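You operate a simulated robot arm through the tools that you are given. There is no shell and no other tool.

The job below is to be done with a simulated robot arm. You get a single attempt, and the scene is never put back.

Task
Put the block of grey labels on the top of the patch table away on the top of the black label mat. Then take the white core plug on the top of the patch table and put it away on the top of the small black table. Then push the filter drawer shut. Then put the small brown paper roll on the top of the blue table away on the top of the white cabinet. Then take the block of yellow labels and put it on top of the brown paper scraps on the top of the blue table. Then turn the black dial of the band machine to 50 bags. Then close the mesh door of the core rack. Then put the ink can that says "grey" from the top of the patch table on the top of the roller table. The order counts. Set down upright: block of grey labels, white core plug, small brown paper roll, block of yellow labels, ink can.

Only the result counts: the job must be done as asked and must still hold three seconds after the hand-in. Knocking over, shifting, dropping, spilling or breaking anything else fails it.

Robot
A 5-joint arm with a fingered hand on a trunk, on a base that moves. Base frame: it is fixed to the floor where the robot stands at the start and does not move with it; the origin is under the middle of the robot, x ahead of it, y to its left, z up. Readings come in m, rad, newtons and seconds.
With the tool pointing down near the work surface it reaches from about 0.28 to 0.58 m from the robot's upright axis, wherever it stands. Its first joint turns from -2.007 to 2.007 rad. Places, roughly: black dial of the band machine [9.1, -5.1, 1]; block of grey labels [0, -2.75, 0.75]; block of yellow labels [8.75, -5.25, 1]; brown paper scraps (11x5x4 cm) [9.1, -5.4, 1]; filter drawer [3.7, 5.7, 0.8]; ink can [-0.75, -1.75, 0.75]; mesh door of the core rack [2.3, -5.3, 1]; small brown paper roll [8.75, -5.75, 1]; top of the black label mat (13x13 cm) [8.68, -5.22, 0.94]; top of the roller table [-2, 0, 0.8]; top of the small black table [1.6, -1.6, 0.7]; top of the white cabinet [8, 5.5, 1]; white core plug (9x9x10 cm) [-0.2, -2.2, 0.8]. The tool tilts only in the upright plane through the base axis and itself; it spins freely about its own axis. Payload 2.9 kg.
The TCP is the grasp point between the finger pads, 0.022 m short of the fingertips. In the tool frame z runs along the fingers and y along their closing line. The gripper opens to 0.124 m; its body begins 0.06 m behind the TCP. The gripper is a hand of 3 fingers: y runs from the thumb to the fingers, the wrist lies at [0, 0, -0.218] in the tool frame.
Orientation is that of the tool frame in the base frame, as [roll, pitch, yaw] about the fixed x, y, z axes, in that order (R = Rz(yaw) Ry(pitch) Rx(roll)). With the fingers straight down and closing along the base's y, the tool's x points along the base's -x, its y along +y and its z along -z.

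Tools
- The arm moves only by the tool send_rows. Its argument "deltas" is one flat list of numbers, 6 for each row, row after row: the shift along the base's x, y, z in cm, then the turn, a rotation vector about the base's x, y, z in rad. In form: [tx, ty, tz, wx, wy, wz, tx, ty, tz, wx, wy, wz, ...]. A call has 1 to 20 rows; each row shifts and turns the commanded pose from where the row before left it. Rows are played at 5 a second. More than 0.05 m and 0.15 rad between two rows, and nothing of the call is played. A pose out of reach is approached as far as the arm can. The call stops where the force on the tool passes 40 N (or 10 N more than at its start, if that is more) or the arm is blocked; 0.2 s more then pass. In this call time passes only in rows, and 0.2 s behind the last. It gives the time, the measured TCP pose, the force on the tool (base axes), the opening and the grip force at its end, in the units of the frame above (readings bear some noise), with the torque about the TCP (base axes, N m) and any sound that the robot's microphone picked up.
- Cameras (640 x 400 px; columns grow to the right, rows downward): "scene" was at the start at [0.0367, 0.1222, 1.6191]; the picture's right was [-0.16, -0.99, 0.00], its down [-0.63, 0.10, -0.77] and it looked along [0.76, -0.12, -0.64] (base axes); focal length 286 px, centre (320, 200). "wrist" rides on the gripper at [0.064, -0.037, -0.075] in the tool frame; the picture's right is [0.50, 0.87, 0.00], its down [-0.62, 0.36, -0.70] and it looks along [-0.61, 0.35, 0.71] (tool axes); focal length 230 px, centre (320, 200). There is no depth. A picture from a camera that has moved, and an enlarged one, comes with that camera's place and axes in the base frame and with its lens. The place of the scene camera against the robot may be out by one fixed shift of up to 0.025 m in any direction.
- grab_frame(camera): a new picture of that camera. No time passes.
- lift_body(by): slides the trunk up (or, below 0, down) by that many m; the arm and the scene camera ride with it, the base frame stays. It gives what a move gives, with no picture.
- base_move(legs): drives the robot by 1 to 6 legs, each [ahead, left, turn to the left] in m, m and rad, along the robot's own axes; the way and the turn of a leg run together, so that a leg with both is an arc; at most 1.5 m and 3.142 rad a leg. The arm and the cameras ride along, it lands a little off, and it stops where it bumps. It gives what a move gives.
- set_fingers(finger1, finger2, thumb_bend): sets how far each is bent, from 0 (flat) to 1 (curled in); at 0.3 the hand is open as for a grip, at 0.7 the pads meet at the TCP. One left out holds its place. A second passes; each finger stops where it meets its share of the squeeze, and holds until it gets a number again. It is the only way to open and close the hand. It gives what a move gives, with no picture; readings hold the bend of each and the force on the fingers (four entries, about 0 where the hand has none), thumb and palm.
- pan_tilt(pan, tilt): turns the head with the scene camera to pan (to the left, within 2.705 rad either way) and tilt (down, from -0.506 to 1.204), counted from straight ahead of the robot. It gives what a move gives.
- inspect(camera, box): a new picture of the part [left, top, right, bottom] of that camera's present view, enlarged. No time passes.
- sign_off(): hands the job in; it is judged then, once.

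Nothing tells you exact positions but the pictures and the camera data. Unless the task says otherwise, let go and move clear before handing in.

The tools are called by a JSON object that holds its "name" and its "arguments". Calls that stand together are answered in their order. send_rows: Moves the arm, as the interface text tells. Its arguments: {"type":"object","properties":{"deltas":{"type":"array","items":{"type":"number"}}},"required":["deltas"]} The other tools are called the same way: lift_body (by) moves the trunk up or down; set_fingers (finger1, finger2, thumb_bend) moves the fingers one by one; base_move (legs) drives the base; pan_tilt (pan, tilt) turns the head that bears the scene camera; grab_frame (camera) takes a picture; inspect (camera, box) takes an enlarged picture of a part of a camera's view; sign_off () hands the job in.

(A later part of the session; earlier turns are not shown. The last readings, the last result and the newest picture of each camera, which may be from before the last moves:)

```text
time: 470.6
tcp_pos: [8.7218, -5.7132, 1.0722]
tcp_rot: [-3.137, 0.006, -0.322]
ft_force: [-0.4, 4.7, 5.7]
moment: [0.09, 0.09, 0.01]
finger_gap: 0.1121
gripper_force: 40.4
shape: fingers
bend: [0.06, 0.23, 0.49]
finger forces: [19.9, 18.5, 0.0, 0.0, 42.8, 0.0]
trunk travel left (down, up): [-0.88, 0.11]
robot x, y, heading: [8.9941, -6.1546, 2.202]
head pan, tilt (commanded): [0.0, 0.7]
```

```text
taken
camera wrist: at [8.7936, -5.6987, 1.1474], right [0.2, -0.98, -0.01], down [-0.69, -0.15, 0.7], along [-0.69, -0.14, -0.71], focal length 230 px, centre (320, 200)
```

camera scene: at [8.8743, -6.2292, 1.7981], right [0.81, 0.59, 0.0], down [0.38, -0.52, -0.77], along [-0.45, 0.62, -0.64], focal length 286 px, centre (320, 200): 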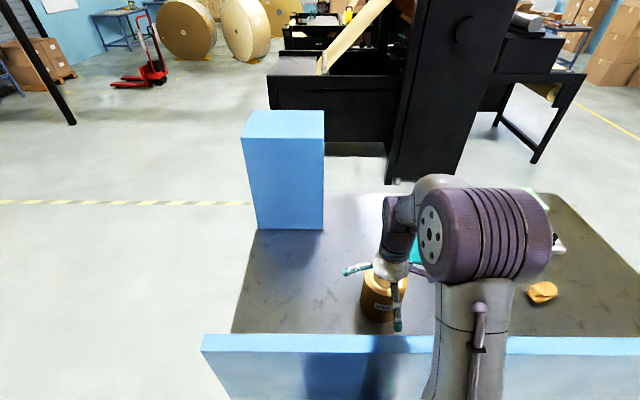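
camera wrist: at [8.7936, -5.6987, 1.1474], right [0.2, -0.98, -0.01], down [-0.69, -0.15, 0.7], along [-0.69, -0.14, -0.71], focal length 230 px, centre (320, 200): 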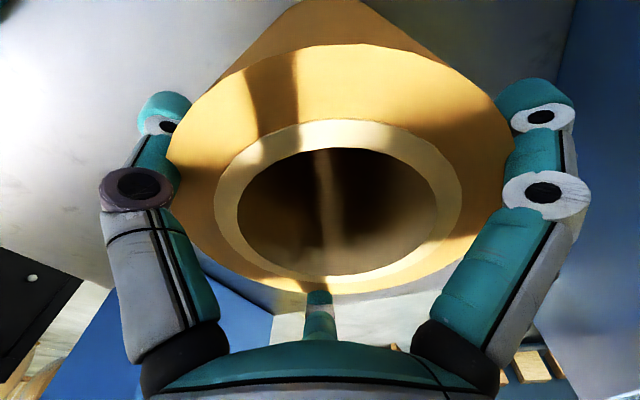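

Firm grip now (thumb 43 N, fingers about 19 N each). Lift gently.

{"name": "send_rows", "arguments": {"deltas": [0, 0, 0.7, 0, 0, 0, 0, 0, 0.7, 0, 0, 0, 0, 0, 1, 0, 0, 0]}}

{"name": "grab_frame", "arguments": {"camera": "wrist"}}

{"name": "inspect", "arguments": {"camera": "scene", "box": [300, 220, 460, 340]}}

```text
time: 471.4
tcp_pos: [8.7207, -5.7122, 1.0958]
tcp_rot: [-3.138, 0.004, -0.322]
ft_force: [0.3, 0.1, -8.7]
moment: [0.05, -0.01, -0.03]
finger_gap: 0.1036
gripper_force: 25.2
shape: fingers
bend: [0.08, 0.23, 0.52]
finger forces: [13.1, 15.4, 0.0, 0.0, 20.7, 0.1]
trunk travel left (down, up): [-0.88, 0.11]
robot x, y, heading: [8.9934, -6.1544, 2.203]
head pan, tilt (commanded): [0.0, 0.7]
```

```text
taken
camera wrist: at [8.793, -5.6983, 1.1707], right [0.2, -0.98, -0.01], down [-0.7, -0.15, 0.7], along [-0.69, -0.14, -0.71], focal length 230 px, centre (320, 200)
```

wrist: 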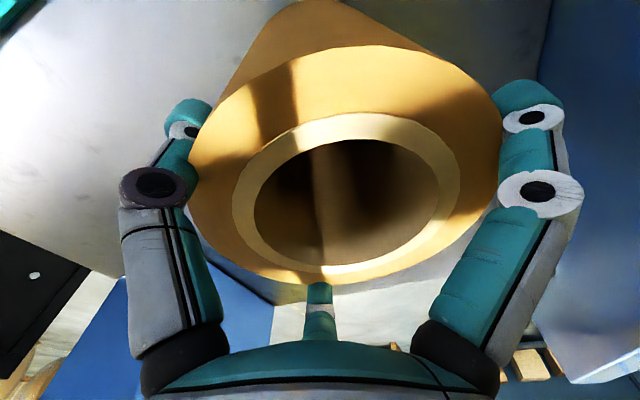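

```text
3.33 times, centred on (380, 280) of scene
camera zoom: at [8.8731, -6.2274, 1.798], right [0.81, 0.59, 0.0], down [0.38, -0.52, -0.76], along [-0.45, 0.62, -0.64], focal length 952 px, centre (120, -67)
```

zoom: 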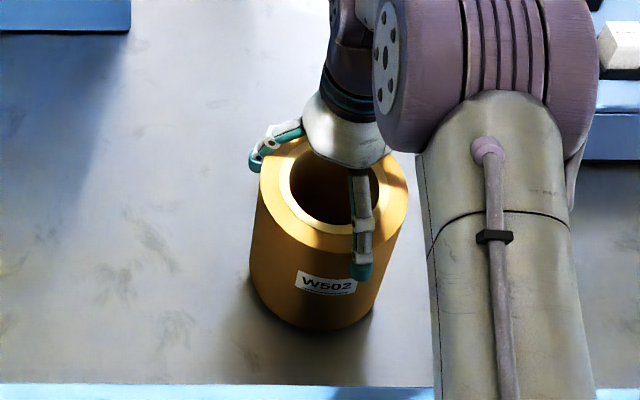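

The roll came up but is off-centre in the grip. I'll set it back down, open, re-centre and grip again more evenly.

{"name": "send_rows", "arguments": {"deltas": [0, 0, -0.8, 0, 0, 0, 0, 0, -0.4, 0, 0, 0]}}

{"name": "send_rows", "arguments": {"deltas": [0, 0, -0.3, 0, 0, 0]}}

```text
time: 472.0
tcp_pos: [8.7202, -5.7118, 1.0852]
tcp_rot: [-3.136, 0.008, -0.32]
ft_force: [-0.6, 1.5, -5.0]
moment: [-0.02, 0.02, 0.04]
finger_gap: 0.1042
gripper_force: 25.2
shape: fingers
bend: [0.08, 0.23, 0.52]
finger forces: [13.3, 15.6, 0.1, 0.0, 21.3, 0.0]
trunk travel left (down, up): [-0.88, 0.11]
robot x, y, heading: [8.9944, -6.154, 2.202]
head pan, tilt (commanded): [0.0, 0.7]
```

```text
time: 472.4
tcp_pos: [8.7205, -5.7113, 1.0822]
tcp_rot: [-3.136, 0.009, -0.32]
ft_force: [-1.0, 5.3, 11.0]
moment: [-0.39, -0.06, 0.04]
finger_gap: 0.104
gripper_force: 27.0
shape: fingers
bend: [0.08, 0.23, 0.52]
finger forces: [12.9, 16.7, 0.0, 0.0, 22.9, 0.1]
trunk travel left (down, up): [-0.88, 0.11]
robot x, y, heading: [8.9927, -6.1548, 2.201]
head pan, tilt (commanded): [0.0, 0.7]
```

{"name": "set_fingers", "arguments": {"finger1": 0.05, "finger2": 0.15, "thumb_bend": 0.3}}

{"name": "set_fingers", "arguments": {"finger1": 0.0, "finger2": 0.0, "thumb_bend": 0.0}}

{"name": "grab_frame", "arguments": {"camera": "wrist"}}

{"name": "inspect", "arguments": {"camera": "scene", "box": [300, 220, 460, 340]}}

```text
time: 473.4
tcp_pos: [8.72, -5.7136, 1.0809]
tcp_rot: [-3.136, 0.006, -0.323]
ft_force: [0.7, -1.2, -0.2]
moment: [0.0, 0.01, -0.04]
finger_gap: 0.1249
gripper_force: 0.1
shape: fingers
bend: [0.05, 0.15, 0.3]
finger forces: [0.0, 0.1, 0.0, 0.1, 0.0, 0.0]
trunk travel left (down, up): [-0.88, 0.11]
robot x, y, heading: [8.9955, -6.1522, 2.199]
head pan, tilt (commanded): [0.0, 0.7]
```

```text
time: 474.4
tcp_pos: [8.7206, -5.712, 1.0806]
tcp_rot: [-3.135, 0.009, -0.322]
ft_force: [0.5, -0.5, 0.1]
moment: [0.01, 0.01, -0.01]
finger_gap: 0.1482
gripper_force: 0.1
shape: fingers
bend: [0.01, 0.01, 0.0]
finger forces: [0.0, 0.0, 0.0, 0.0, 0.0, 0.1]
trunk travel left (down, up): [-0.88, 0.11]
robot x, y, heading: [8.9948, -6.1531, 2.203]
head pan, tilt (commanded): [0.0, 0.7]
```

```text
taken
camera wrist: at [8.7931, -5.6988, 1.1563], right [0.2, -0.98, -0.01], down [-0.7, -0.15, 0.7], along [-0.69, -0.14, -0.71], focal length 230 px, centre (320, 200)
```

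wrist: 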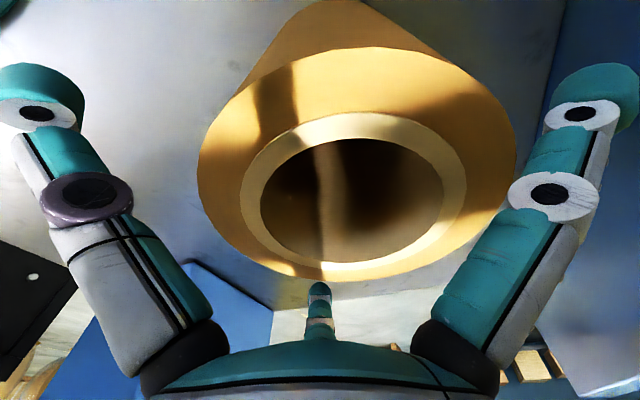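

```text
3.33 times, centred on (380, 280) of scene
camera zoom: at [8.8738, -6.2284, 1.7981], right [0.81, 0.59, 0.0], down [0.38, -0.52, -0.76], along [-0.45, 0.62, -0.64], focal length 952 px, centre (120, -67)
```

zoom: 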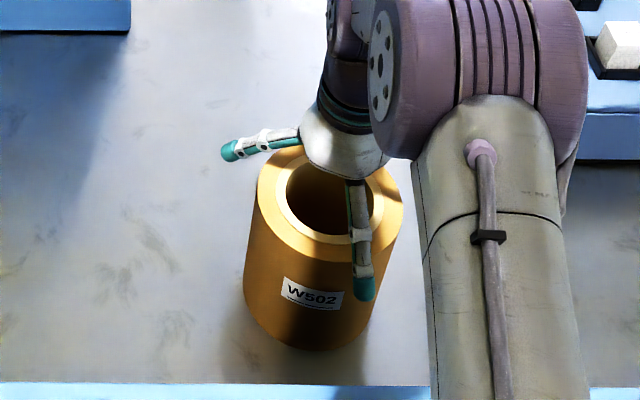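

The roll stands upright again, offset about 1.5 cm from the hand's centre. I'll re-centre, go a little lower and close in even steps.

{"name": "send_rows", "arguments": {"deltas": [-0.27, -1.4, 0, 0.003, -0.009, 0, 0, 0, -0.8, 0, 0, 0, 0, 0, -0.6, 0, 0, 0]}}

{"name": "set_fingers", "arguments": {"finger1": 0.1, "finger2": 0.1, "thumb_bend": 0.1}}

{"name": "grab_frame", "arguments": {"camera": "wrist"}}

```text
time: 475.2
tcp_pos: [8.7184, -5.7262, 1.0669]
tcp_rot: [-3.138, 0.006, -0.319]
ft_force: [0.5, -0.1, -0.3]
moment: [0.04, 0.02, -0.01]
finger_gap: 0.1482
gripper_force: 0.1
shape: fingers
bend: [0.01, 0.01, 0.0]
finger forces: [0.0, 0.1, 0.0, 0.0, 0.0, 0.0]
trunk travel left (down, up): [-0.88, 0.11]
robot x, y, heading: [8.9936, -6.1503, 2.204]
head pan, tilt (commanded): [0.0, 0.7]
```

```text
time: 476.2
tcp_pos: [8.7181, -5.7269, 1.0669]
tcp_rot: [-3.139, 0.005, -0.322]
ft_force: [0.8, -0.4, 1.0]
moment: [0.0, -0.02, -0.04]
finger_gap: 0.138
gripper_force: 1.3
shape: fingers
bend: [0.08, 0.1, 0.1]
finger forces: [1.3, 0.1, 0.1, 0.0, 0.6, 0.0]
trunk travel left (down, up): [-0.88, 0.11]
robot x, y, heading: [8.9927, -6.154, 2.2]
head pan, tilt (commanded): [0.0, 0.7]
```

```text
taken
camera wrist: at [8.7908, -5.7134, 1.1424], right [0.2, -0.98, -0.01], down [-0.7, -0.15, 0.7], along [-0.69, -0.14, -0.71], focal length 230 px, centre (320, 200)
```

wrist: 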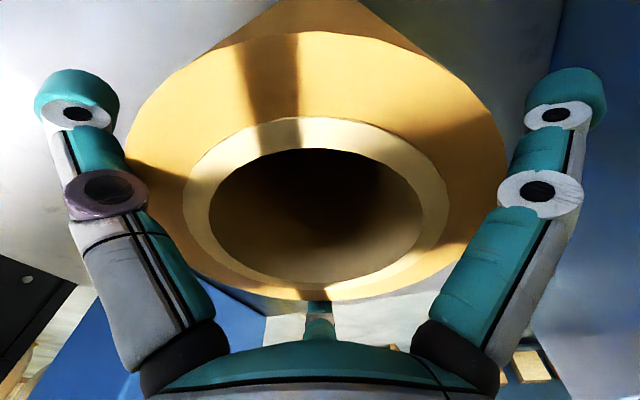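

Contacts are even now. Close further.

{"name": "set_fingers", "arguments": {"finger1": 0.25, "finger2": 0.25, "thumb_bend": 0.25}}

{"name": "grab_frame", "arguments": {"camera": "wrist"}}

```text
time: 477.2
tcp_pos: [8.719, -5.7259, 1.0674]
tcp_rot: [-3.136, 0.006, -0.32]
ft_force: [1.4, 5.5, 14.5]
moment: [0.04, -0.32, -0.03]
finger_gap: 0.1299
gripper_force: 15.5
shape: fingers
bend: [0.12, 0.21, 0.2]
finger forces: [11.1, 3.9, 0.0, 0.1, 15.6, 0.0]
trunk travel left (down, up): [-0.88, 0.11]
robot x, y, heading: [8.9962, -6.153, 2.206]
head pan, tilt (commanded): [0.0, 0.7]
```

```text
taken
camera wrist: at [8.7917, -5.713, 1.1429], right [0.2, -0.98, -0.01], down [-0.69, -0.15, 0.7], along [-0.69, -0.14, -0.71], focal length 230 px, centre (320, 200)
```

wrist: 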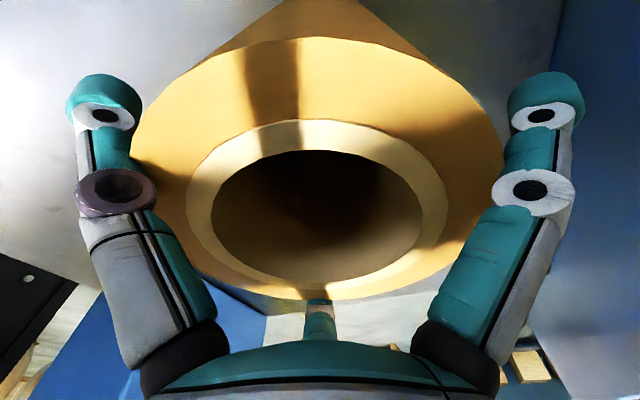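

{"name": "set_fingers", "arguments": {"finger1": 0.06, "finger2": 0.06, "thumb_bend": 0.06}}

{"name": "send_rows", "arguments": {"deltas": [0, 0, 1.0, 0, 0, 0]}}

{"name": "set_fingers", "arguments": {"finger1": 0.26, "finger2": 0.26, "thumb_bend": 0.26}}

{"name": "grab_frame", "arguments": {"camera": "wrist"}}

```text
time: 478.2
tcp_pos: [8.7188, -5.7274, 1.0674]
tcp_rot: [-3.138, 0.005, -0.322]
ft_force: [-0.2, 0.7, -0.2]
moment: [0.02, -0.04, 0.0]
finger_gap: 0.1421
gripper_force: 0.2
shape: fingers
bend: [0.06, 0.06, 0.06]
finger forces: [0.0, 0.1, 0.0, 0.0, 0.0, 0.1]
trunk travel left (down, up): [-0.88, 0.11]
robot x, y, heading: [8.9934, -6.1529, 2.201]
head pan, tilt (commanded): [0.0, 0.7]
```

```text
time: 478.6
tcp_pos: [8.7187, -5.7265, 1.0779]
tcp_rot: [-3.138, 0.006, -0.321]
ft_force: [0.2, 0.0, -0.2]
moment: [0.04, 0.01, -0.01]
finger_gap: 0.1421
gripper_force: 0.0
shape: fingers
bend: [0.06, 0.06, 0.06]
finger forces: [0.0, 0.0, 0.1, 0.1, 0.1, 0.1]
trunk travel left (down, up): [-0.88, 0.11]
robot x, y, heading: [8.9923, -6.1543, 2.204]
head pan, tilt (commanded): [0.0, 0.7]
```

```text
time: 479.6
tcp_pos: [8.7186, -5.7275, 1.0781]
tcp_rot: [-3.138, 0.005, -0.322]
ft_force: [1.6, 1.1, 4.7]
moment: [-0.02, -0.12, 0.01]
finger_gap: 0.1195
gripper_force: 4.9
shape: fingers
bend: [0.19, 0.26, 0.23]
finger forces: [5.0, 0.1, 0.0, 0.1, 5.2, 0.1]
trunk travel left (down, up): [-0.88, 0.11]
robot x, y, heading: [8.995, -6.1544, 2.202]
head pan, tilt (commanded): [0.0, 0.7]
```

```text
taken
camera wrist: at [8.7914, -5.713, 1.1529], right [0.2, -0.98, -0.01], down [-0.7, -0.15, 0.7], along [-0.69, -0.14, -0.71], focal length 230 px, centre (320, 200)
```

wrist: 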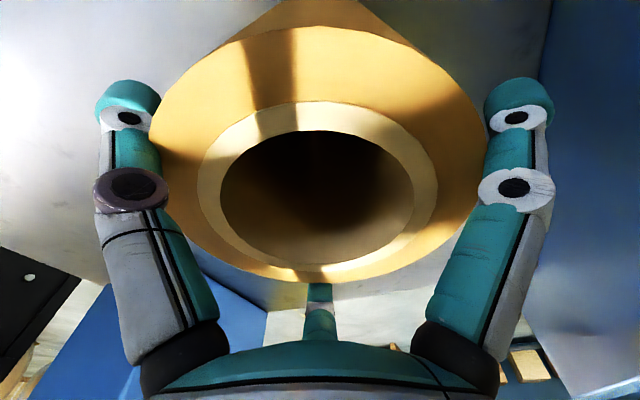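

{"name": "set_fingers", "arguments": {"finger1": 0.1, "finger2": 0.1, "thumb_bend": 0.12}}

{"name": "send_rows", "arguments": {"deltas": [0.5, -0.2, 0.1, 0, 0, 0]}}

{"name": "set_fingers", "arguments": {"finger1": 0.3, "finger2": 0.3, "thumb_bend": 0.3}}

{"name": "set_fingers", "arguments": {"finger1": 0.42, "finger2": 0.42, "thumb_bend": 0.42}}

{"name": "grab_frame", "arguments": {"camera": "wrist"}}

```text
time: 480.6
tcp_pos: [8.7191, -5.7263, 1.0772]
tcp_rot: [-3.137, 0.005, -0.322]
ft_force: [0.1, 0.3, -0.2]
moment: [0.01, 0.02, 0.04]
finger_gap: 0.1345
gripper_force: 0.1
shape: fingers
bend: [0.1, 0.1, 0.12]
finger forces: [0.1, 0.0, 0.0, 0.0, 0.0, 0.0]
trunk travel left (down, up): [-0.88, 0.11]
robot x, y, heading: [8.992, -6.1548, 2.199]
head pan, tilt (commanded): [0.0, 0.7]
```

```text
time: 481.0
tcp_pos: [8.7227, -5.7293, 1.0787]
tcp_rot: [-3.138, 0.004, -0.322]
ft_force: [0.3, -0.2, 0.7]
moment: [0.0, 0.01, -0.02]
finger_gap: 0.1346
gripper_force: 0.1
shape: fingers
bend: [0.1, 0.1, 0.12]
finger forces: [0.1, 0.1, 0.0, 0.0, 0.1, 0.0]
trunk travel left (down, up): [-0.88, 0.11]
robot x, y, heading: [8.9926, -6.1593, 2.206]
head pan, tilt (commanded): [0.0, 0.7]
```

```text
time: 482.0
tcp_pos: [8.7242, -5.7278, 1.0788]
tcp_rot: [-3.136, 0.007, -0.321]
ft_force: [0.0, 4.4, 7.7]
moment: [0.11, -0.05, 0.03]
finger_gap: 0.1142
gripper_force: 8.6
shape: fingers
bend: [0.25, 0.24, 0.25]
finger forces: [3.2, 4.9, 0.0, 0.1, 9.1, 0.0]
trunk travel left (down, up): [-0.88, 0.11]
robot x, y, heading: [8.9917, -6.1557, 2.203]
head pan, tilt (commanded): [0.0, 0.7]
```

```text
time: 483.0
tcp_pos: [8.7239, -5.7284, 1.0785]
tcp_rot: [-3.137, 0.008, -0.321]
ft_force: [-1.6, 11.4, 18.9]
moment: [0.25, -0.12, 0.08]
finger_gap: 0.1105
gripper_force: 28.8
shape: fingers
bend: [0.27, 0.25, 0.32]
finger forces: [12.9, 15.3, 0.1, 0.1, 28.3, 0.0]
trunk travel left (down, up): [-0.88, 0.11]
robot x, y, heading: [8.9934, -6.1514, 2.202]
head pan, tilt (commanded): [0.0, 0.7]
```

```text
taken
camera wrist: at [8.7962, -5.7138, 1.1539], right [0.2, -0.98, -0.01], down [-0.69, -0.15, 0.7], along [-0.69, -0.14, -0.71], focal length 230 px, centre (320, 200)
```

wrist: 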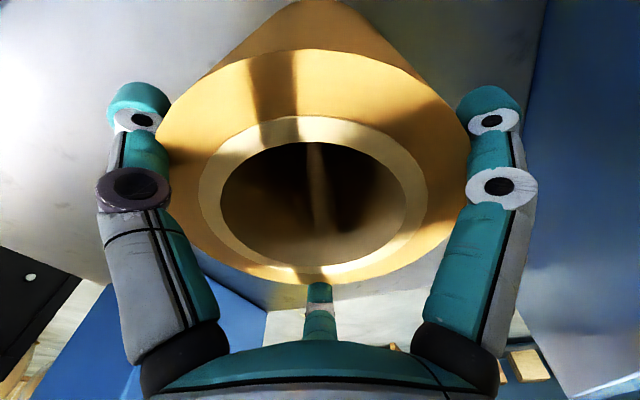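

Much more even grip now. Lift slowly and check.

{"name": "send_rows", "arguments": {"deltas": [0, 0, 0.5, 0, 0, 0, 0, 0, 0.5, 0, 0, 0, 0, 0, 0.8, 0, 0, 0, 0, 0, 1, 0, 0, 0]}}

{"name": "grab_frame", "arguments": {"camera": "wrist"}}

{"name": "inspect", "arguments": {"camera": "scene", "box": [300, 220, 460, 340]}}

```text
time: 484.0
tcp_pos: [8.7236, -5.7279, 1.1058]
tcp_rot: [-3.14, 0.004, -0.321]
ft_force: [0.3, 0.4, -7.7]
moment: [0.03, -0.01, 0.01]
finger_gap: 0.0964
gripper_force: 16.8
shape: fingers
bend: [0.31, 0.27, 0.37]
finger forces: [10.4, 12.0, 0.0, 0.0, 10.8, 0.0]
trunk travel left (down, up): [-0.88, 0.11]
robot x, y, heading: [8.994, -6.1548, 2.199]
head pan, tilt (commanded): [0.0, 0.7]
```

```text
taken
camera wrist: at [8.7949, -5.7147, 1.1804], right [0.2, -0.98, 0.0], down [-0.7, -0.15, 0.7], along [-0.69, -0.14, -0.71], focal length 230 px, centre (320, 200)
```

wrist: 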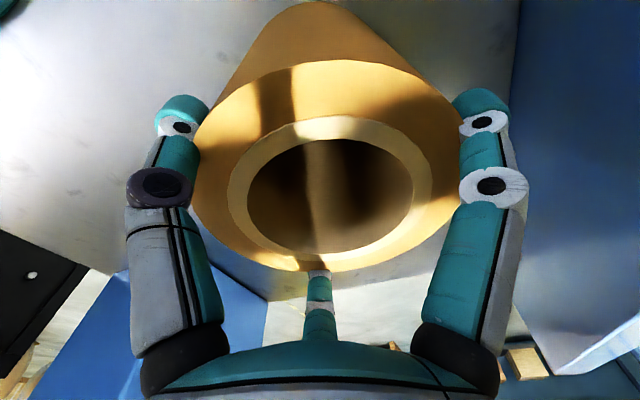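

```text
3.33 times, centred on (380, 280) of scene
camera zoom: at [8.8733, -6.2275, 1.798], right [0.81, 0.59, 0.0], down [0.38, -0.52, -0.76], along [-0.45, 0.62, -0.64], focal length 952 px, centre (120, -67)
```

zoom: 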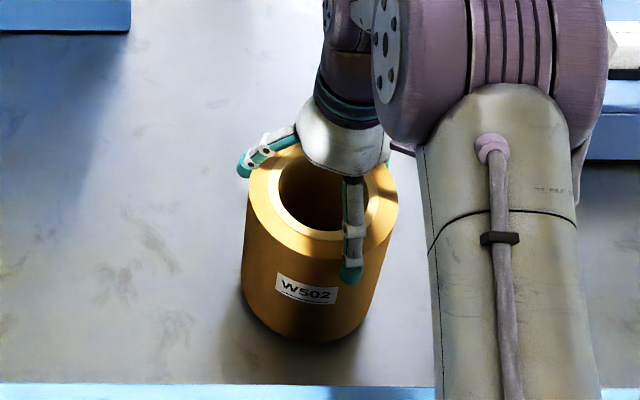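

{"name": "set_fingers", "arguments": {"finger1": 0.6, "finger2": 0.6, "thumb_bend": 0.55}}

{"name": "send_rows", "arguments": {"deltas": [0, 0, 1, 0, 0, 0, 0, 0, 1, 0, 0, 0]}}

{"name": "grab_frame", "arguments": {"camera": "wrist"}}

{"name": "inspect", "arguments": {"camera": "scene", "box": [300, 220, 460, 340]}}

```text
time: 485.0
tcp_pos: [8.7234, -5.7282, 1.1056]
tcp_rot: [-3.138, 0.004, -0.321]
ft_force: [0.3, 0.8, -4.7]
moment: [0.07, 0.02, -0.01]
finger_gap: 0.09
gripper_force: 19.5
shape: fingers
bend: [0.31, 0.27, 0.43]
finger forces: [11.4, 10.9, 0.1, 0.0, 17.0, 0.1]
trunk travel left (down, up): [-0.88, 0.11]
robot x, y, heading: [8.9941, -6.1528, 2.199]
head pan, tilt (commanded): [0.0, 0.7]
```

```text
time: 485.6
tcp_pos: [8.7226, -5.7282, 1.1257]
tcp_rot: [-3.137, 0.004, -0.319]
ft_force: [0.1, -0.6, -9.1]
moment: [0.04, -0.01, -0.03]
finger_gap: 0.0894
gripper_force: 19.0
shape: fingers
bend: [0.31, 0.27, 0.43]
finger forces: [11.6, 10.0, 0.0, 0.0, 16.4, 0.1]
trunk travel left (down, up): [-0.88, 0.11]
robot x, y, heading: [8.9941, -6.1543, 2.199]
head pan, tilt (commanded): [0.0, 0.7]
```

```text
taken
camera wrist: at [8.795, -5.7142, 1.2007], right [0.2, -0.98, -0.01], down [-0.7, -0.15, 0.7], along [-0.69, -0.14, -0.71], focal length 230 px, centre (320, 200)
```

wrist: 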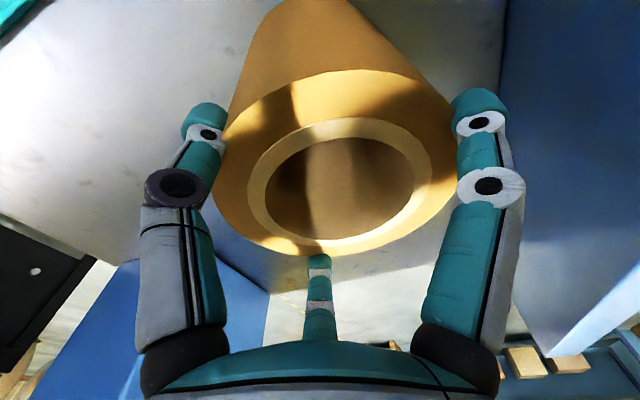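

```text
3.33 times, centred on (380, 280) of scene
camera zoom: at [8.8733, -6.2275, 1.798], right [0.81, 0.59, 0.0], down [0.38, -0.52, -0.76], along [-0.45, 0.62, -0.64], focal length 952 px, centre (120, -67)
```

zoom: 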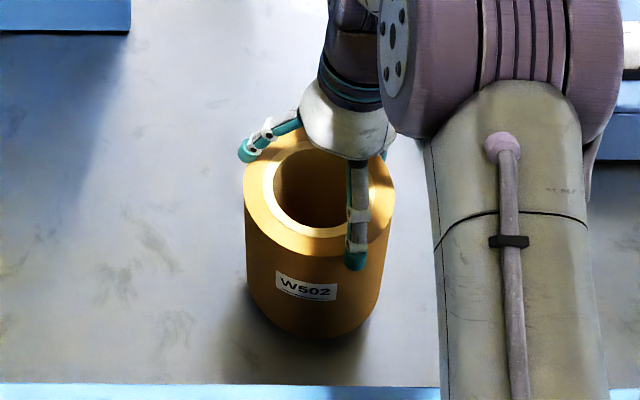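

The hand may have slipped upward along the roll while lifting. I'll hold still for a second and check whether it is really hanging and stable.

{"name": "send_rows", "arguments": {"deltas": [0, 0, 0, 0, 0, 0, 0, 0, 0, 0, 0, 0, 0, 0, 0, 0, 0, 0, 0, 0, 0, 0, 0, 0, 0, 0, 0, 0, 0, 0]}}

{"name": "inspect", "arguments": {"camera": "scene", "box": [340, 250, 420, 340]}}

{"name": "inspect", "arguments": {"camera": "wrist", "box": [160, 0, 520, 280]}}

```text
time: 486.8
tcp_pos: [8.7226, -5.7287, 1.1254]
tcp_rot: [-3.138, 0.004, -0.324]
ft_force: [0.3, -0.6, -8.3]
moment: [0.0, -0.01, -0.01]
finger_gap: 0.0896
gripper_force: 18.5
shape: fingers
bend: [0.31, 0.27, 0.43]
finger forces: [11.8, 10.0, 0.1, 0.1, 16.4, 0.0]
trunk travel left (down, up): [-0.88, 0.11]
robot x, y, heading: [8.9936, -6.1521, 2.203]
head pan, tilt (commanded): [0.0, 0.7]
```

```text
4.44 times, centred on (380, 295) of scene
camera zoom: at [8.873, -6.2271, 1.7981], right [0.81, 0.59, 0.0], down [0.38, -0.52, -0.76], along [-0.45, 0.62, -0.64], focal length 1270 px, centre (53, -222)
```

zoom: 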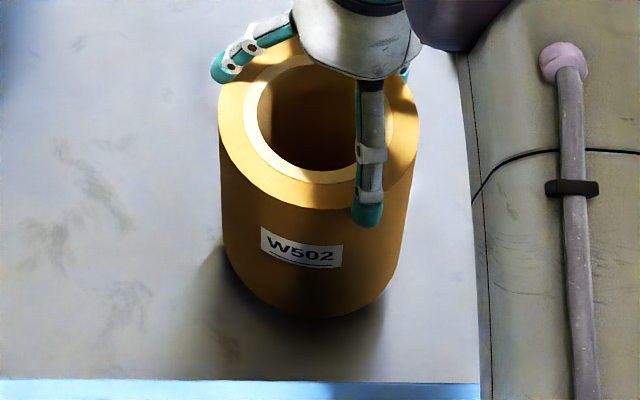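

```text
1.43 times, centred on (340, 140) of wrist
camera zoom: at [8.7948, -5.714, 1.2005], right [0.2, -0.98, 0.0], down [-0.7, -0.15, 0.7], along [-0.69, -0.14, -0.71], focal length 329 px, centre (291, 286)
```

zoom: 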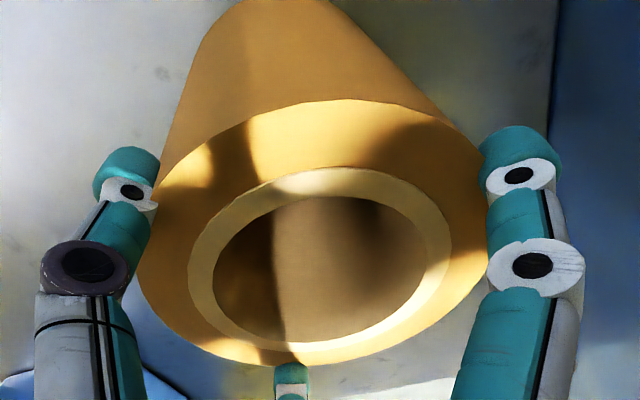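

It hangs steadily (about 8.5 N). I'll re-squeeze to raise the grip force for the long carry.

{"name": "set_fingers", "arguments": {"finger1": 0.7, "finger2": 0.7, "thumb_bend": 0.7}}

{"name": "grab_frame", "arguments": {"camera": "wrist"}}

```text
time: 487.8
tcp_pos: [8.7253, -5.7297, 1.1281]
tcp_rot: [-3.136, 0.009, -0.321]
ft_force: [5.2, 6.9, 30.6]
moment: [-0.54, -1.09, 0.23]
finger_gap: 0.0538
gripper_force: 22.0
shape: fingers
bend: [0.4, 0.64, 0.59]
finger forces: [22.5, 5.7, 0.0, 0.0, 16.4, 0.0]
trunk travel left (down, up): [-0.88, 0.11]
robot x, y, heading: [8.9936, -6.1571, 2.208]
head pan, tilt (commanded): [0.0, 0.7]
```

```text
taken
camera wrist: at [8.7983, -5.7155, 1.2029], right [0.2, -0.98, -0.01], down [-0.69, -0.15, 0.71], along [-0.69, -0.14, -0.71], focal length 230 px, centre (320, 200)
```

wrist: 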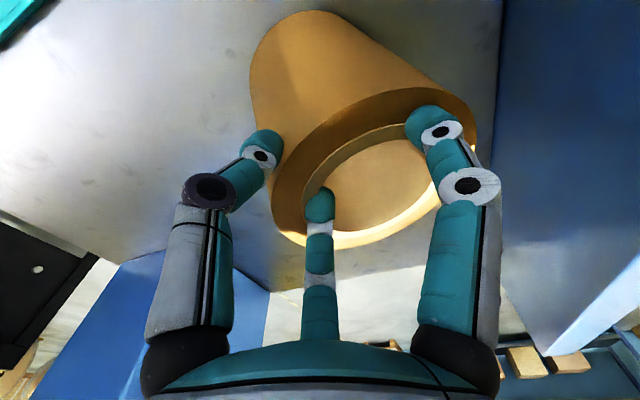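

The squeeze shifted the roll; one finger is now over its rim. Let me look before doing anything.

{"name": "inspect", "arguments": {"camera": "scene", "box": [320, 220, 440, 350]}}

{"name": "inspect", "arguments": {"camera": "wrist", "box": [160, 0, 520, 280]}}

```text
3.08 times, centred on (380, 285) of scene
camera zoom: at [8.8783, -6.2301, 1.7986], right [0.81, 0.59, 0.0], down [0.38, -0.52, -0.77], along [-0.45, 0.62, -0.64], focal length 879 px, centre (135, -62)
```

zoom: 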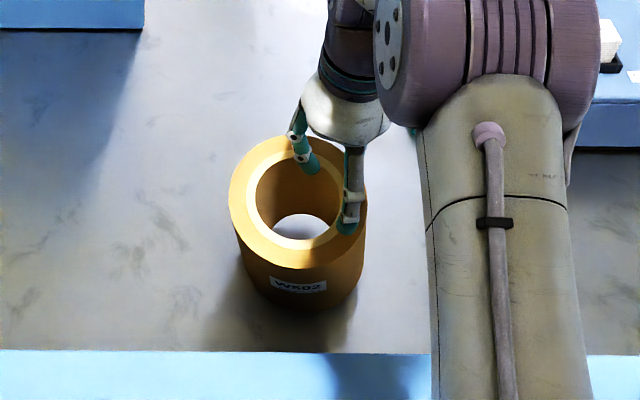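

```text
1.43 times, centred on (340, 140) of wrist
camera zoom: at [8.7983, -5.7155, 1.2029], right [0.2, -0.98, -0.01], down [-0.69, -0.15, 0.71], along [-0.69, -0.14, -0.71], focal length 329 px, centre (291, 286)
```

zoom: 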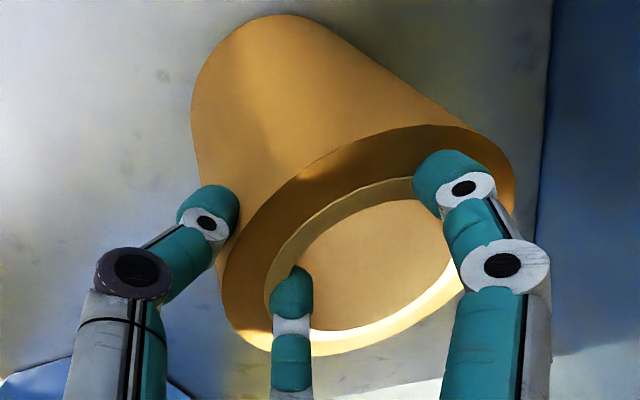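

The roll is tilted under the hand with a finger on its rim. I'll rise slowly so that it can rock back onto its base.

{"name": "send_rows", "arguments": {"deltas": [0, 0, 0.5, 0, 0, 0, 0, 0, 0.5, 0, 0, 0]}}

{"name": "inspect", "arguments": {"camera": "scene", "box": [320, 220, 440, 350]}}

{"name": "grab_frame", "arguments": {"camera": "wrist"}}

```text
time: 488.4
tcp_pos: [8.7232, -5.7306, 1.1347]
tcp_rot: [-3.14, 0.002, -0.323]
ft_force: [2.2, -0.9, -6.0]
moment: [-0.17, -0.24, 0.0]
finger_gap: 0.0375
gripper_force: 12.0
shape: fingers
bend: [0.49, 0.63, 0.6]
finger forces: [4.9, 10.1, 0.1, 0.0, 9.4, 0.0]
trunk travel left (down, up): [-0.88, 0.11]
robot x, y, heading: [8.9939, -6.1503, 2.205]
head pan, tilt (commanded): [0.0, 0.7]
```

```text
3.08 times, centred on (380, 285) of scene
camera zoom: at [8.8737, -6.2284, 1.7977], right [0.81, 0.59, 0.0], down [0.38, -0.52, -0.76], along [-0.45, 0.62, -0.64], focal length 879 px, centre (135, -62)
```

zoom: 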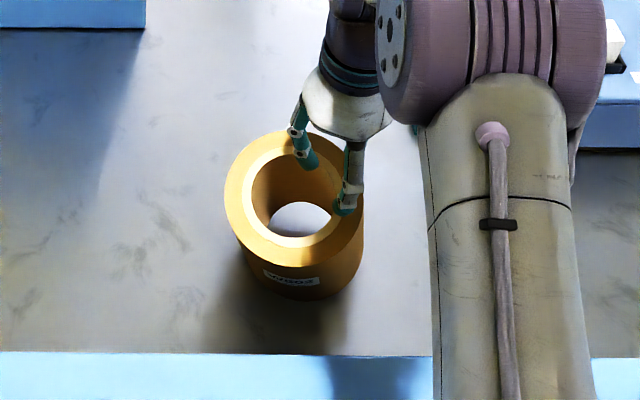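

```text
taken
camera wrist: at [8.7953, -5.7159, 1.2099], right [0.2, -0.98, 0.0], down [-0.7, -0.15, 0.7], along [-0.69, -0.14, -0.71], focal length 230 px, centre (320, 200)
```

wrist: 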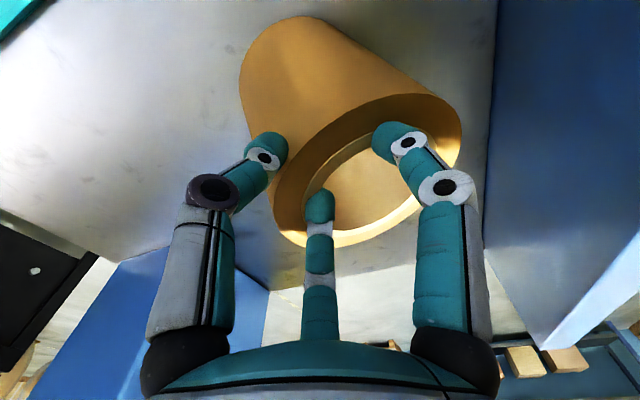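

The hand now pinches the wall with the thumb outside; the roll is leaning. I'll lower slightly and open the thumb little by little so it settles on its base.

{"name": "send_rows", "arguments": {"deltas": [0, 0, -0.5, 0, 0, 0]}}

{"name": "set_fingers", "arguments": {"finger1": 0.55, "finger2": 0.6, "thumb_bend": 0.52}}

{"name": "inspect", "arguments": {"camera": "scene", "box": [320, 220, 440, 350]}}

{"name": "grab_frame", "arguments": {"camera": "wrist"}}

```text
time: 488.8
tcp_pos: [8.7244, -5.7291, 1.1328]
tcp_rot: [-3.136, 0.007, -0.322]
ft_force: [4.4, 3.4, 15.2]
moment: [-0.26, -0.63, 0.15]
finger_gap: 0.0377
gripper_force: 18.6
shape: fingers
bend: [0.47, 0.63, 0.59]
finger forces: [15.2, 8.0, 0.0, 0.0, 13.9, 0.1]
trunk travel left (down, up): [-0.88, 0.11]
robot x, y, heading: [8.9918, -6.1549, 2.197]
head pan, tilt (commanded): [0.0, 0.7]
```

```text
time: 489.8
tcp_pos: [8.7229, -5.73, 1.1321]
tcp_rot: [-3.137, 0.004, -0.322]
ft_force: [0.1, 2.0, 0.1]
moment: [0.0, -0.05, 0.02]
finger_gap: 0.0445
gripper_force: 1.7
shape: fingers
bend: [0.55, 0.6, 0.5]
finger forces: [1.4, 0.0, 0.1, 0.1, 2.3, 0.0]
trunk travel left (down, up): [-0.88, 0.11]
robot x, y, heading: [8.9948, -6.1546, 2.196]
head pan, tilt (commanded): [0.0, 0.7]
```

```text
3.08 times, centred on (380, 285) of scene
camera zoom: at [8.8741, -6.2279, 1.7981], right [0.81, 0.59, 0.0], down [0.38, -0.52, -0.76], along [-0.45, 0.62, -0.64], focal length 879 px, centre (135, -62)
```

zoom: 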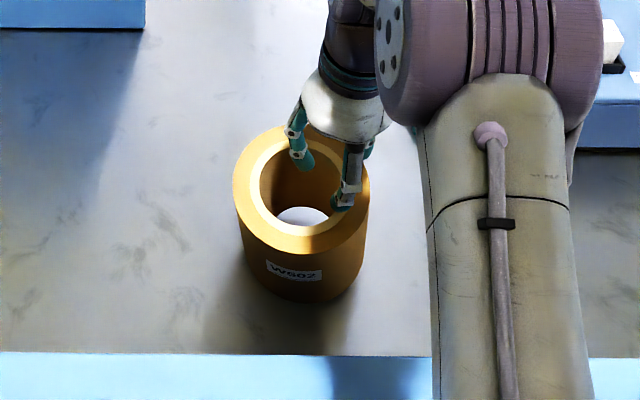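

```text
taken
camera wrist: at [8.7954, -5.7148, 1.206], right [0.2, -0.98, -0.01], down [-0.7, -0.15, 0.7], along [-0.69, -0.14, -0.71], focal length 230 px, centre (320, 200)
```

wrist: 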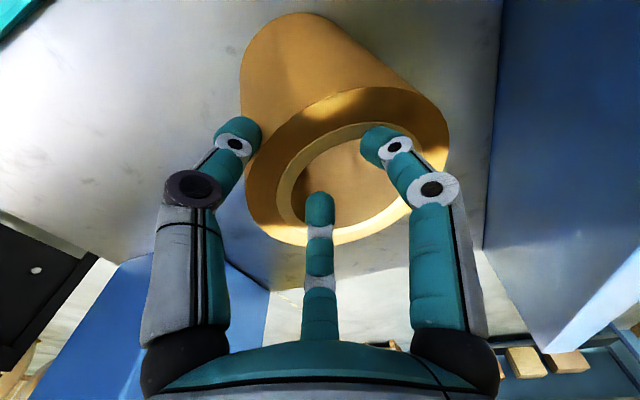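

{"name": "set_fingers", "arguments": {"finger1": 0.6, "finger2": 0.6, "thumb_bend": 0.42}}

{"name": "grab_frame", "arguments": {"camera": "wrist"}}

{"name": "inspect", "arguments": {"camera": "scene", "box": [320, 220, 440, 350]}}

```text
time: 490.8
tcp_pos: [8.7226, -5.7296, 1.1304]
tcp_rot: [-3.137, 0.006, -0.322]
ft_force: [-0.2, -0.3, -1.0]
moment: [-0.04, 0.02, 0.02]
finger_gap: 0.0494
gripper_force: 0.0
shape: fingers
bend: [0.6, 0.6, 0.42]
finger forces: [0.1, 0.0, 0.0, 0.1, 0.0, 0.0]
trunk travel left (down, up): [-0.88, 0.11]
robot x, y, heading: [8.9948, -6.153, 2.2]
head pan, tilt (commanded): [0.0, 0.7]
```

```text
taken
camera wrist: at [8.7953, -5.7151, 1.2062], right [0.2, -0.98, -0.01], down [-0.7, -0.15, 0.7], along [-0.69, -0.14, -0.71], focal length 230 px, centre (320, 200)
```

wrist: 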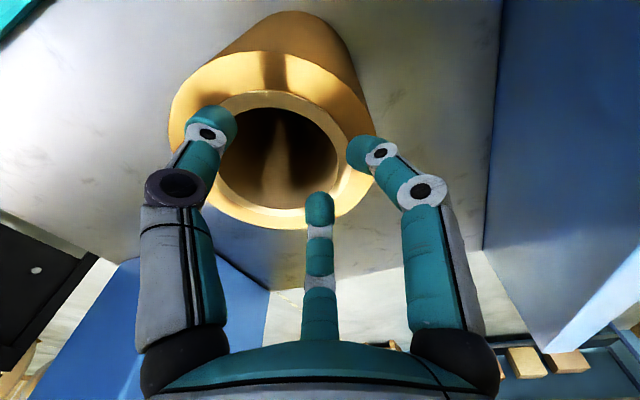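

```text
3.08 times, centred on (380, 285) of scene
camera zoom: at [8.8739, -6.2285, 1.7981], right [0.81, 0.59, 0.0], down [0.38, -0.52, -0.76], along [-0.45, 0.62, -0.64], focal length 879 px, centre (135, -62)
```

zoom: 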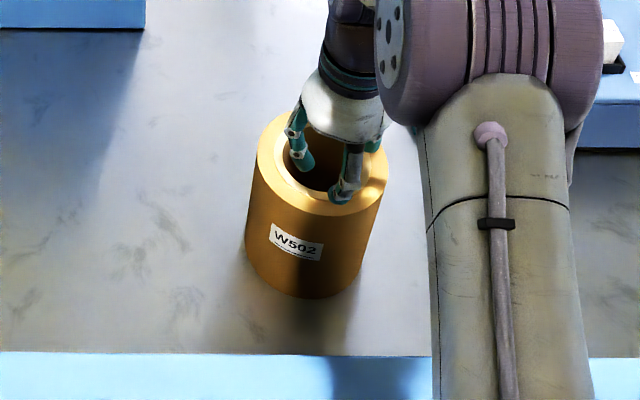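

The roll is standing upright again. Its 13 cm width is too big for an outside grip, so I'll pinch its wall instead: thumb inside the core, two fingers outside. First rise and look.

{"name": "send_rows", "arguments": {"deltas": [0, 0, 2, 0, 0, 0, 0, 0, 4, 0, 0, 0, 0, 0, 4, 0, 0, 0]}}

{"name": "set_fingers", "arguments": {"finger1": 0.4, "finger2": 0.4, "thumb_bend": 0.4}}

{"name": "send_rows", "arguments": {"deltas": [0, 0, 0, 0, 0, -0.15, 0, 0, 0, 0, 0, -0.15, 0, 0, 0, 0, 0, -0.15, 0, 0, 0, 0, 0, -0.15]}}

{"name": "grab_frame", "arguments": {"camera": "wrist"}}

{"name": "inspect", "arguments": {"camera": "scene", "box": [320, 220, 440, 350]}}

```text
time: 491.6
tcp_pos: [8.7239, -5.7288, 1.2332]
tcp_rot: [-3.139, 0.005, -0.321]
ft_force: [-0.4, -0.1, -0.2]
moment: [0.01, -0.01, 0.0]
finger_gap: 0.0491
gripper_force: 0.0
shape: fingers
bend: [0.6, 0.6, 0.42]
finger forces: [0.0, 0.1, 0.0, 0.0, 0.1, 0.0]
trunk travel left (down, up): [-0.88, 0.11]
robot x, y, heading: [8.9924, -6.156, 2.204]
head pan, tilt (commanded): [0.0, 0.7]
```

```text
time: 492.6
tcp_pos: [8.7226, -5.7291, 1.2323]
tcp_rot: [-3.138, 0.004, -0.321]
ft_force: [0.1, 0.5, -0.2]
moment: [0.02, 0.0, 0.0]
finger_gap: 0.0767
gripper_force: 0.0
shape: fingers
bend: [0.4, 0.4, 0.4]
finger forces: [0.0, 0.1, 0.0, 0.0, 0.0, 0.0]
trunk travel left (down, up): [-0.88, 0.11]
robot x, y, heading: [8.992, -6.1525, 2.201]
head pan, tilt (commanded): [0.0, 0.7]
```

```text
time: 493.6
tcp_pos: [8.7236, -5.7291, 1.2307]
tcp_rot: [3.141, 0.0, -0.923]
ft_force: [0.7, -0.2, 0.7]
moment: [0.02, 0.03, -0.01]
finger_gap: 0.0766
gripper_force: 0.1
shape: fingers
bend: [0.4, 0.4, 0.4]
finger forces: [0.1, 0.0, 0.0, 0.0, 0.0, 0.0]
trunk travel left (down, up): [-0.88, 0.11]
robot x, y, heading: [8.9936, -6.154, 2.203]
head pan, tilt (commanded): [0.0, 0.7]
```

```text
taken
camera wrist: at [8.7906, -5.7581, 1.3066], right [-0.39, -0.92, 0.0], down [-0.66, 0.28, 0.7], along [-0.65, 0.27, -0.71], focal length 230 px, centre (320, 200)
```

wrist: 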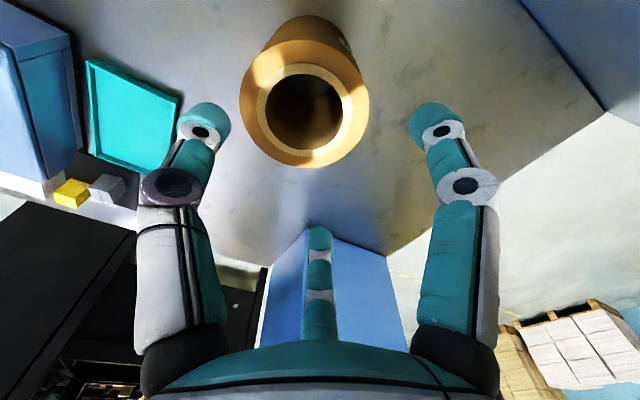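

```text
3.08 times, centred on (380, 285) of scene
camera zoom: at [8.8738, -6.2284, 1.7981], right [0.81, 0.59, 0.0], down [0.38, -0.52, -0.76], along [-0.45, 0.62, -0.64], focal length 879 px, centre (135, -62)
```

zoom: 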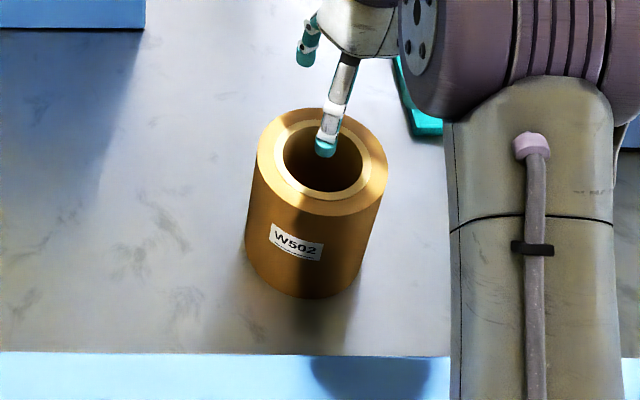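

{"name": "inspect", "arguments": {"camera": "wrist", "box": [230, 10, 390, 180]}}

```text
2.35 times, centred on (310, 95) of wrist
camera zoom: at [8.7906, -5.7581, 1.3066], right [-0.39, -0.92, 0.0], down [-0.66, 0.28, 0.7], along [-0.65, 0.27, -0.71], focal length 541 px, centre (344, 447)
```

zoom: 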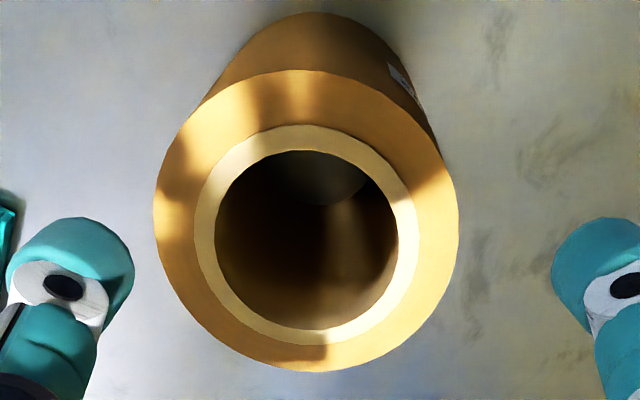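

The roll's centre is at about (8.702, -5.703). I'll place the hand over its left wall with the thumb above the core hole, and descend part way.

{"name": "send_rows", "arguments": {"deltas": [-3.2, -0.32, 0, 0, 0, 0, -3.2, -0.32, 0, 0, 0, 0, 0, 0, -3.5, 0, 0, 0, 0, 0, -3.5, 0, 0, 0, 0, 0, -3.5, 0, 0, 0]}}

{"name": "grab_frame", "arguments": {"camera": "wrist"}}

{"name": "inspect", "arguments": {"camera": "scene", "box": [320, 220, 440, 350]}}

```text
time: 494.8
tcp_pos: [8.6597, -5.7345, 1.1261]
tcp_rot: [-3.141, -0.002, -0.925]
ft_force: [0.2, -0.9, -0.3]
moment: [-0.01, -0.03, 0.02]
finger_gap: 0.0766
gripper_force: 0.0
shape: fingers
bend: [0.4, 0.4, 0.4]
finger forces: [0.0, 0.0, 0.0, 0.0, 0.0, 0.1]
trunk travel left (down, up): [-0.88, 0.11]
robot x, y, heading: [8.9962, -6.1522, 2.198]
head pan, tilt (commanded): [0.0, 0.7]
```

```text
taken
camera wrist: at [8.7263, -5.7637, 1.2008], right [-0.39, -0.92, 0.0], down [-0.66, 0.28, 0.7], along [-0.65, 0.27, -0.71], focal length 230 px, centre (320, 200)
```

wrist: 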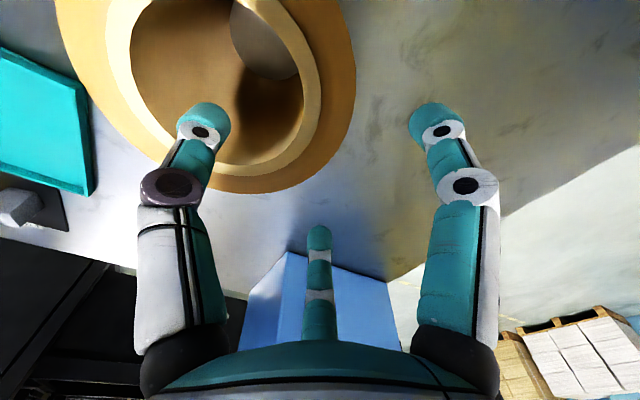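

```text
3.08 times, centred on (380, 285) of scene
camera zoom: at [8.8731, -6.2277, 1.7981], right [0.81, 0.59, 0.0], down [0.38, -0.52, -0.76], along [-0.45, 0.62, -0.64], focal length 879 px, centre (135, -62)
```

zoom: 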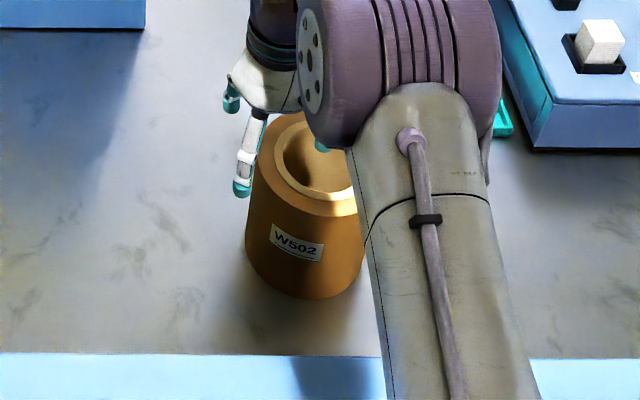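

The thumb is above the hole and the fingers are outside the wall. Descend.

{"name": "send_rows", "arguments": {"deltas": [0, 0, -2, 0, 0, 0, 0, 0, -2, 0, 0, 0, 0, 0, -1.5, 0, 0, 0]}}

{"name": "grab_frame", "arguments": {"camera": "wrist"}}

```text
time: 495.6
tcp_pos: [8.6586, -5.7357, 1.0696]
tcp_rot: [3.141, -0.001, -0.921]
ft_force: [0.5, 0.3, 0.1]
moment: [0.02, 0.03, -0.02]
finger_gap: 0.0768
gripper_force: 0.0
shape: fingers
bend: [0.4, 0.4, 0.4]
finger forces: [0.0, 0.0, 0.0, 0.1, 0.0, 0.0]
trunk travel left (down, up): [-0.88, 0.11]
robot x, y, heading: [8.9917, -6.1561, 2.203]
head pan, tilt (commanded): [0.0, 0.7]
```

```text
taken
camera wrist: at [8.727, -5.7645, 1.146], right [-0.39, -0.92, 0.0], down [-0.66, 0.28, 0.7], along [-0.65, 0.27, -0.71], focal length 230 px, centre (320, 200)
```

wrist: 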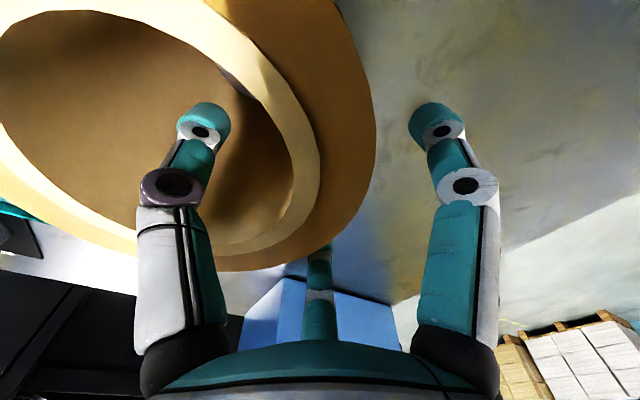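

{"name": "send_rows", "arguments": {"deltas": [0, 0, -1, 0, 0, 0, 0, 0, -1, 0, 0, 0]}}

{"name": "send_rows", "arguments": {"deltas": [0, 0, -0.7, 0, 0, 0]}}

{"name": "grab_frame", "arguments": {"camera": "wrist"}}

```text
time: 496.2
tcp_pos: [8.6586, -5.7342, 1.0507]
tcp_rot: [-3.14, 0.0, -0.92]
ft_force: [0.4, -0.7, -0.6]
moment: [-0.01, 0.0, 0.01]
finger_gap: 0.0769
gripper_force: 0.1
shape: fingers
bend: [0.4, 0.4, 0.4]
finger forces: [0.0, 0.0, 0.0, 0.1, 0.0, 0.0]
trunk travel left (down, up): [-0.88, 0.11]
robot x, y, heading: [8.9965, -6.1504, 2.204]
head pan, tilt (commanded): [0.0, 0.7]
```

```text
time: 496.6
tcp_pos: [8.6581, -5.7349, 1.0447]
tcp_rot: [-3.141, 0.0, -0.92]
ft_force: [0.1, 0.6, 0.2]
moment: [0.02, 0.03, -0.01]
finger_gap: 0.0767
gripper_force: 0.0
shape: fingers
bend: [0.4, 0.4, 0.4]
finger forces: [0.0, 0.1, 0.0, 0.1, 0.0, 0.0]
trunk travel left (down, up): [-0.88, 0.11]
robot x, y, heading: [8.9893, -6.15, 2.203]
head pan, tilt (commanded): [0.0, 0.7]
```

```text
taken
camera wrist: at [8.7263, -5.7642, 1.1198], right [-0.39, -0.92, 0.0], down [-0.66, 0.28, 0.7], along [-0.65, 0.27, -0.71], focal length 230 px, centre (320, 200)
```

wrist: 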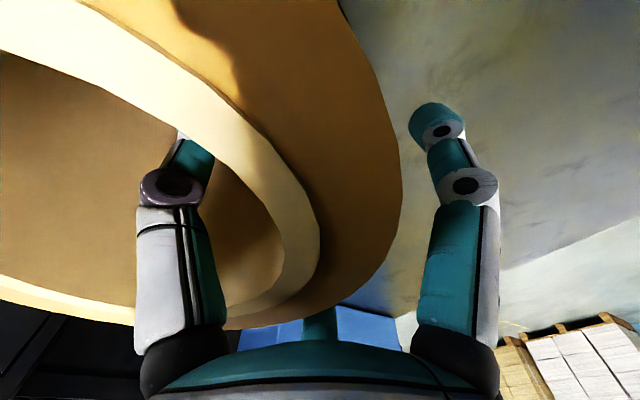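

{"name": "send_rows", "arguments": {"deltas": [0, 0, -0.7, 0, 0, 0]}}

{"name": "set_fingers", "arguments": {"finger1": 0.5, "finger2": 0.5, "thumb_bend": 0.54}}

{"name": "grab_frame", "arguments": {"camera": "wrist"}}

```text
time: 497.0
tcp_pos: [8.6589, -5.737, 1.0362]
tcp_rot: [-3.14, -0.001, -0.921]
ft_force: [0.4, 0.5, 0.0]
moment: [0.0, -0.02, 0.01]
finger_gap: 0.077
gripper_force: 0.0
shape: fingers
bend: [0.4, 0.4, 0.4]
finger forces: [0.0, 0.1, 0.0, 0.0, 0.0, 0.0]
trunk travel left (down, up): [-0.88, 0.11]
robot x, y, heading: [8.9911, -6.1539, 2.201]
head pan, tilt (commanded): [0.0, 0.7]
```

```text
time: 498.0
tcp_pos: [8.6586, -5.7346, 1.0378]
tcp_rot: [-3.141, -0.001, -0.921]
ft_force: [0.3, 0.2, 0.5]
moment: [0.02, -0.02, 0.03]
finger_gap: 0.0447
gripper_force: 0.0
shape: fingers
bend: [0.5, 0.5, 0.54]
finger forces: [0.0, 0.0, 0.1, 0.0, 0.0, 0.1]
trunk travel left (down, up): [-0.88, 0.11]
robot x, y, heading: [8.9977, -6.1523, 2.206]
head pan, tilt (commanded): [0.0, 0.7]
```

```text
taken
camera wrist: at [8.7267, -5.7645, 1.1129], right [-0.39, -0.92, 0.0], down [-0.66, 0.28, 0.7], along [-0.65, 0.27, -0.71], focal length 230 px, centre (320, 200)
```

wrist: 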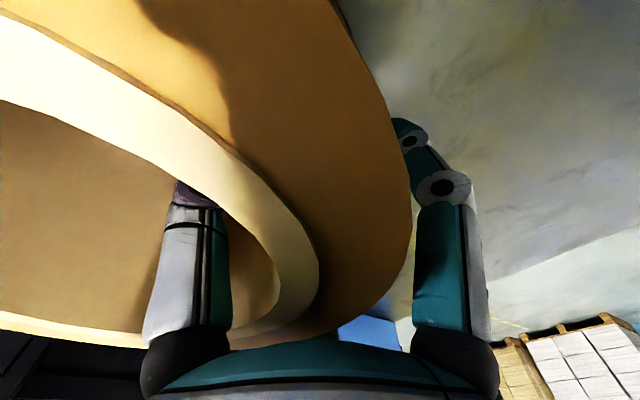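

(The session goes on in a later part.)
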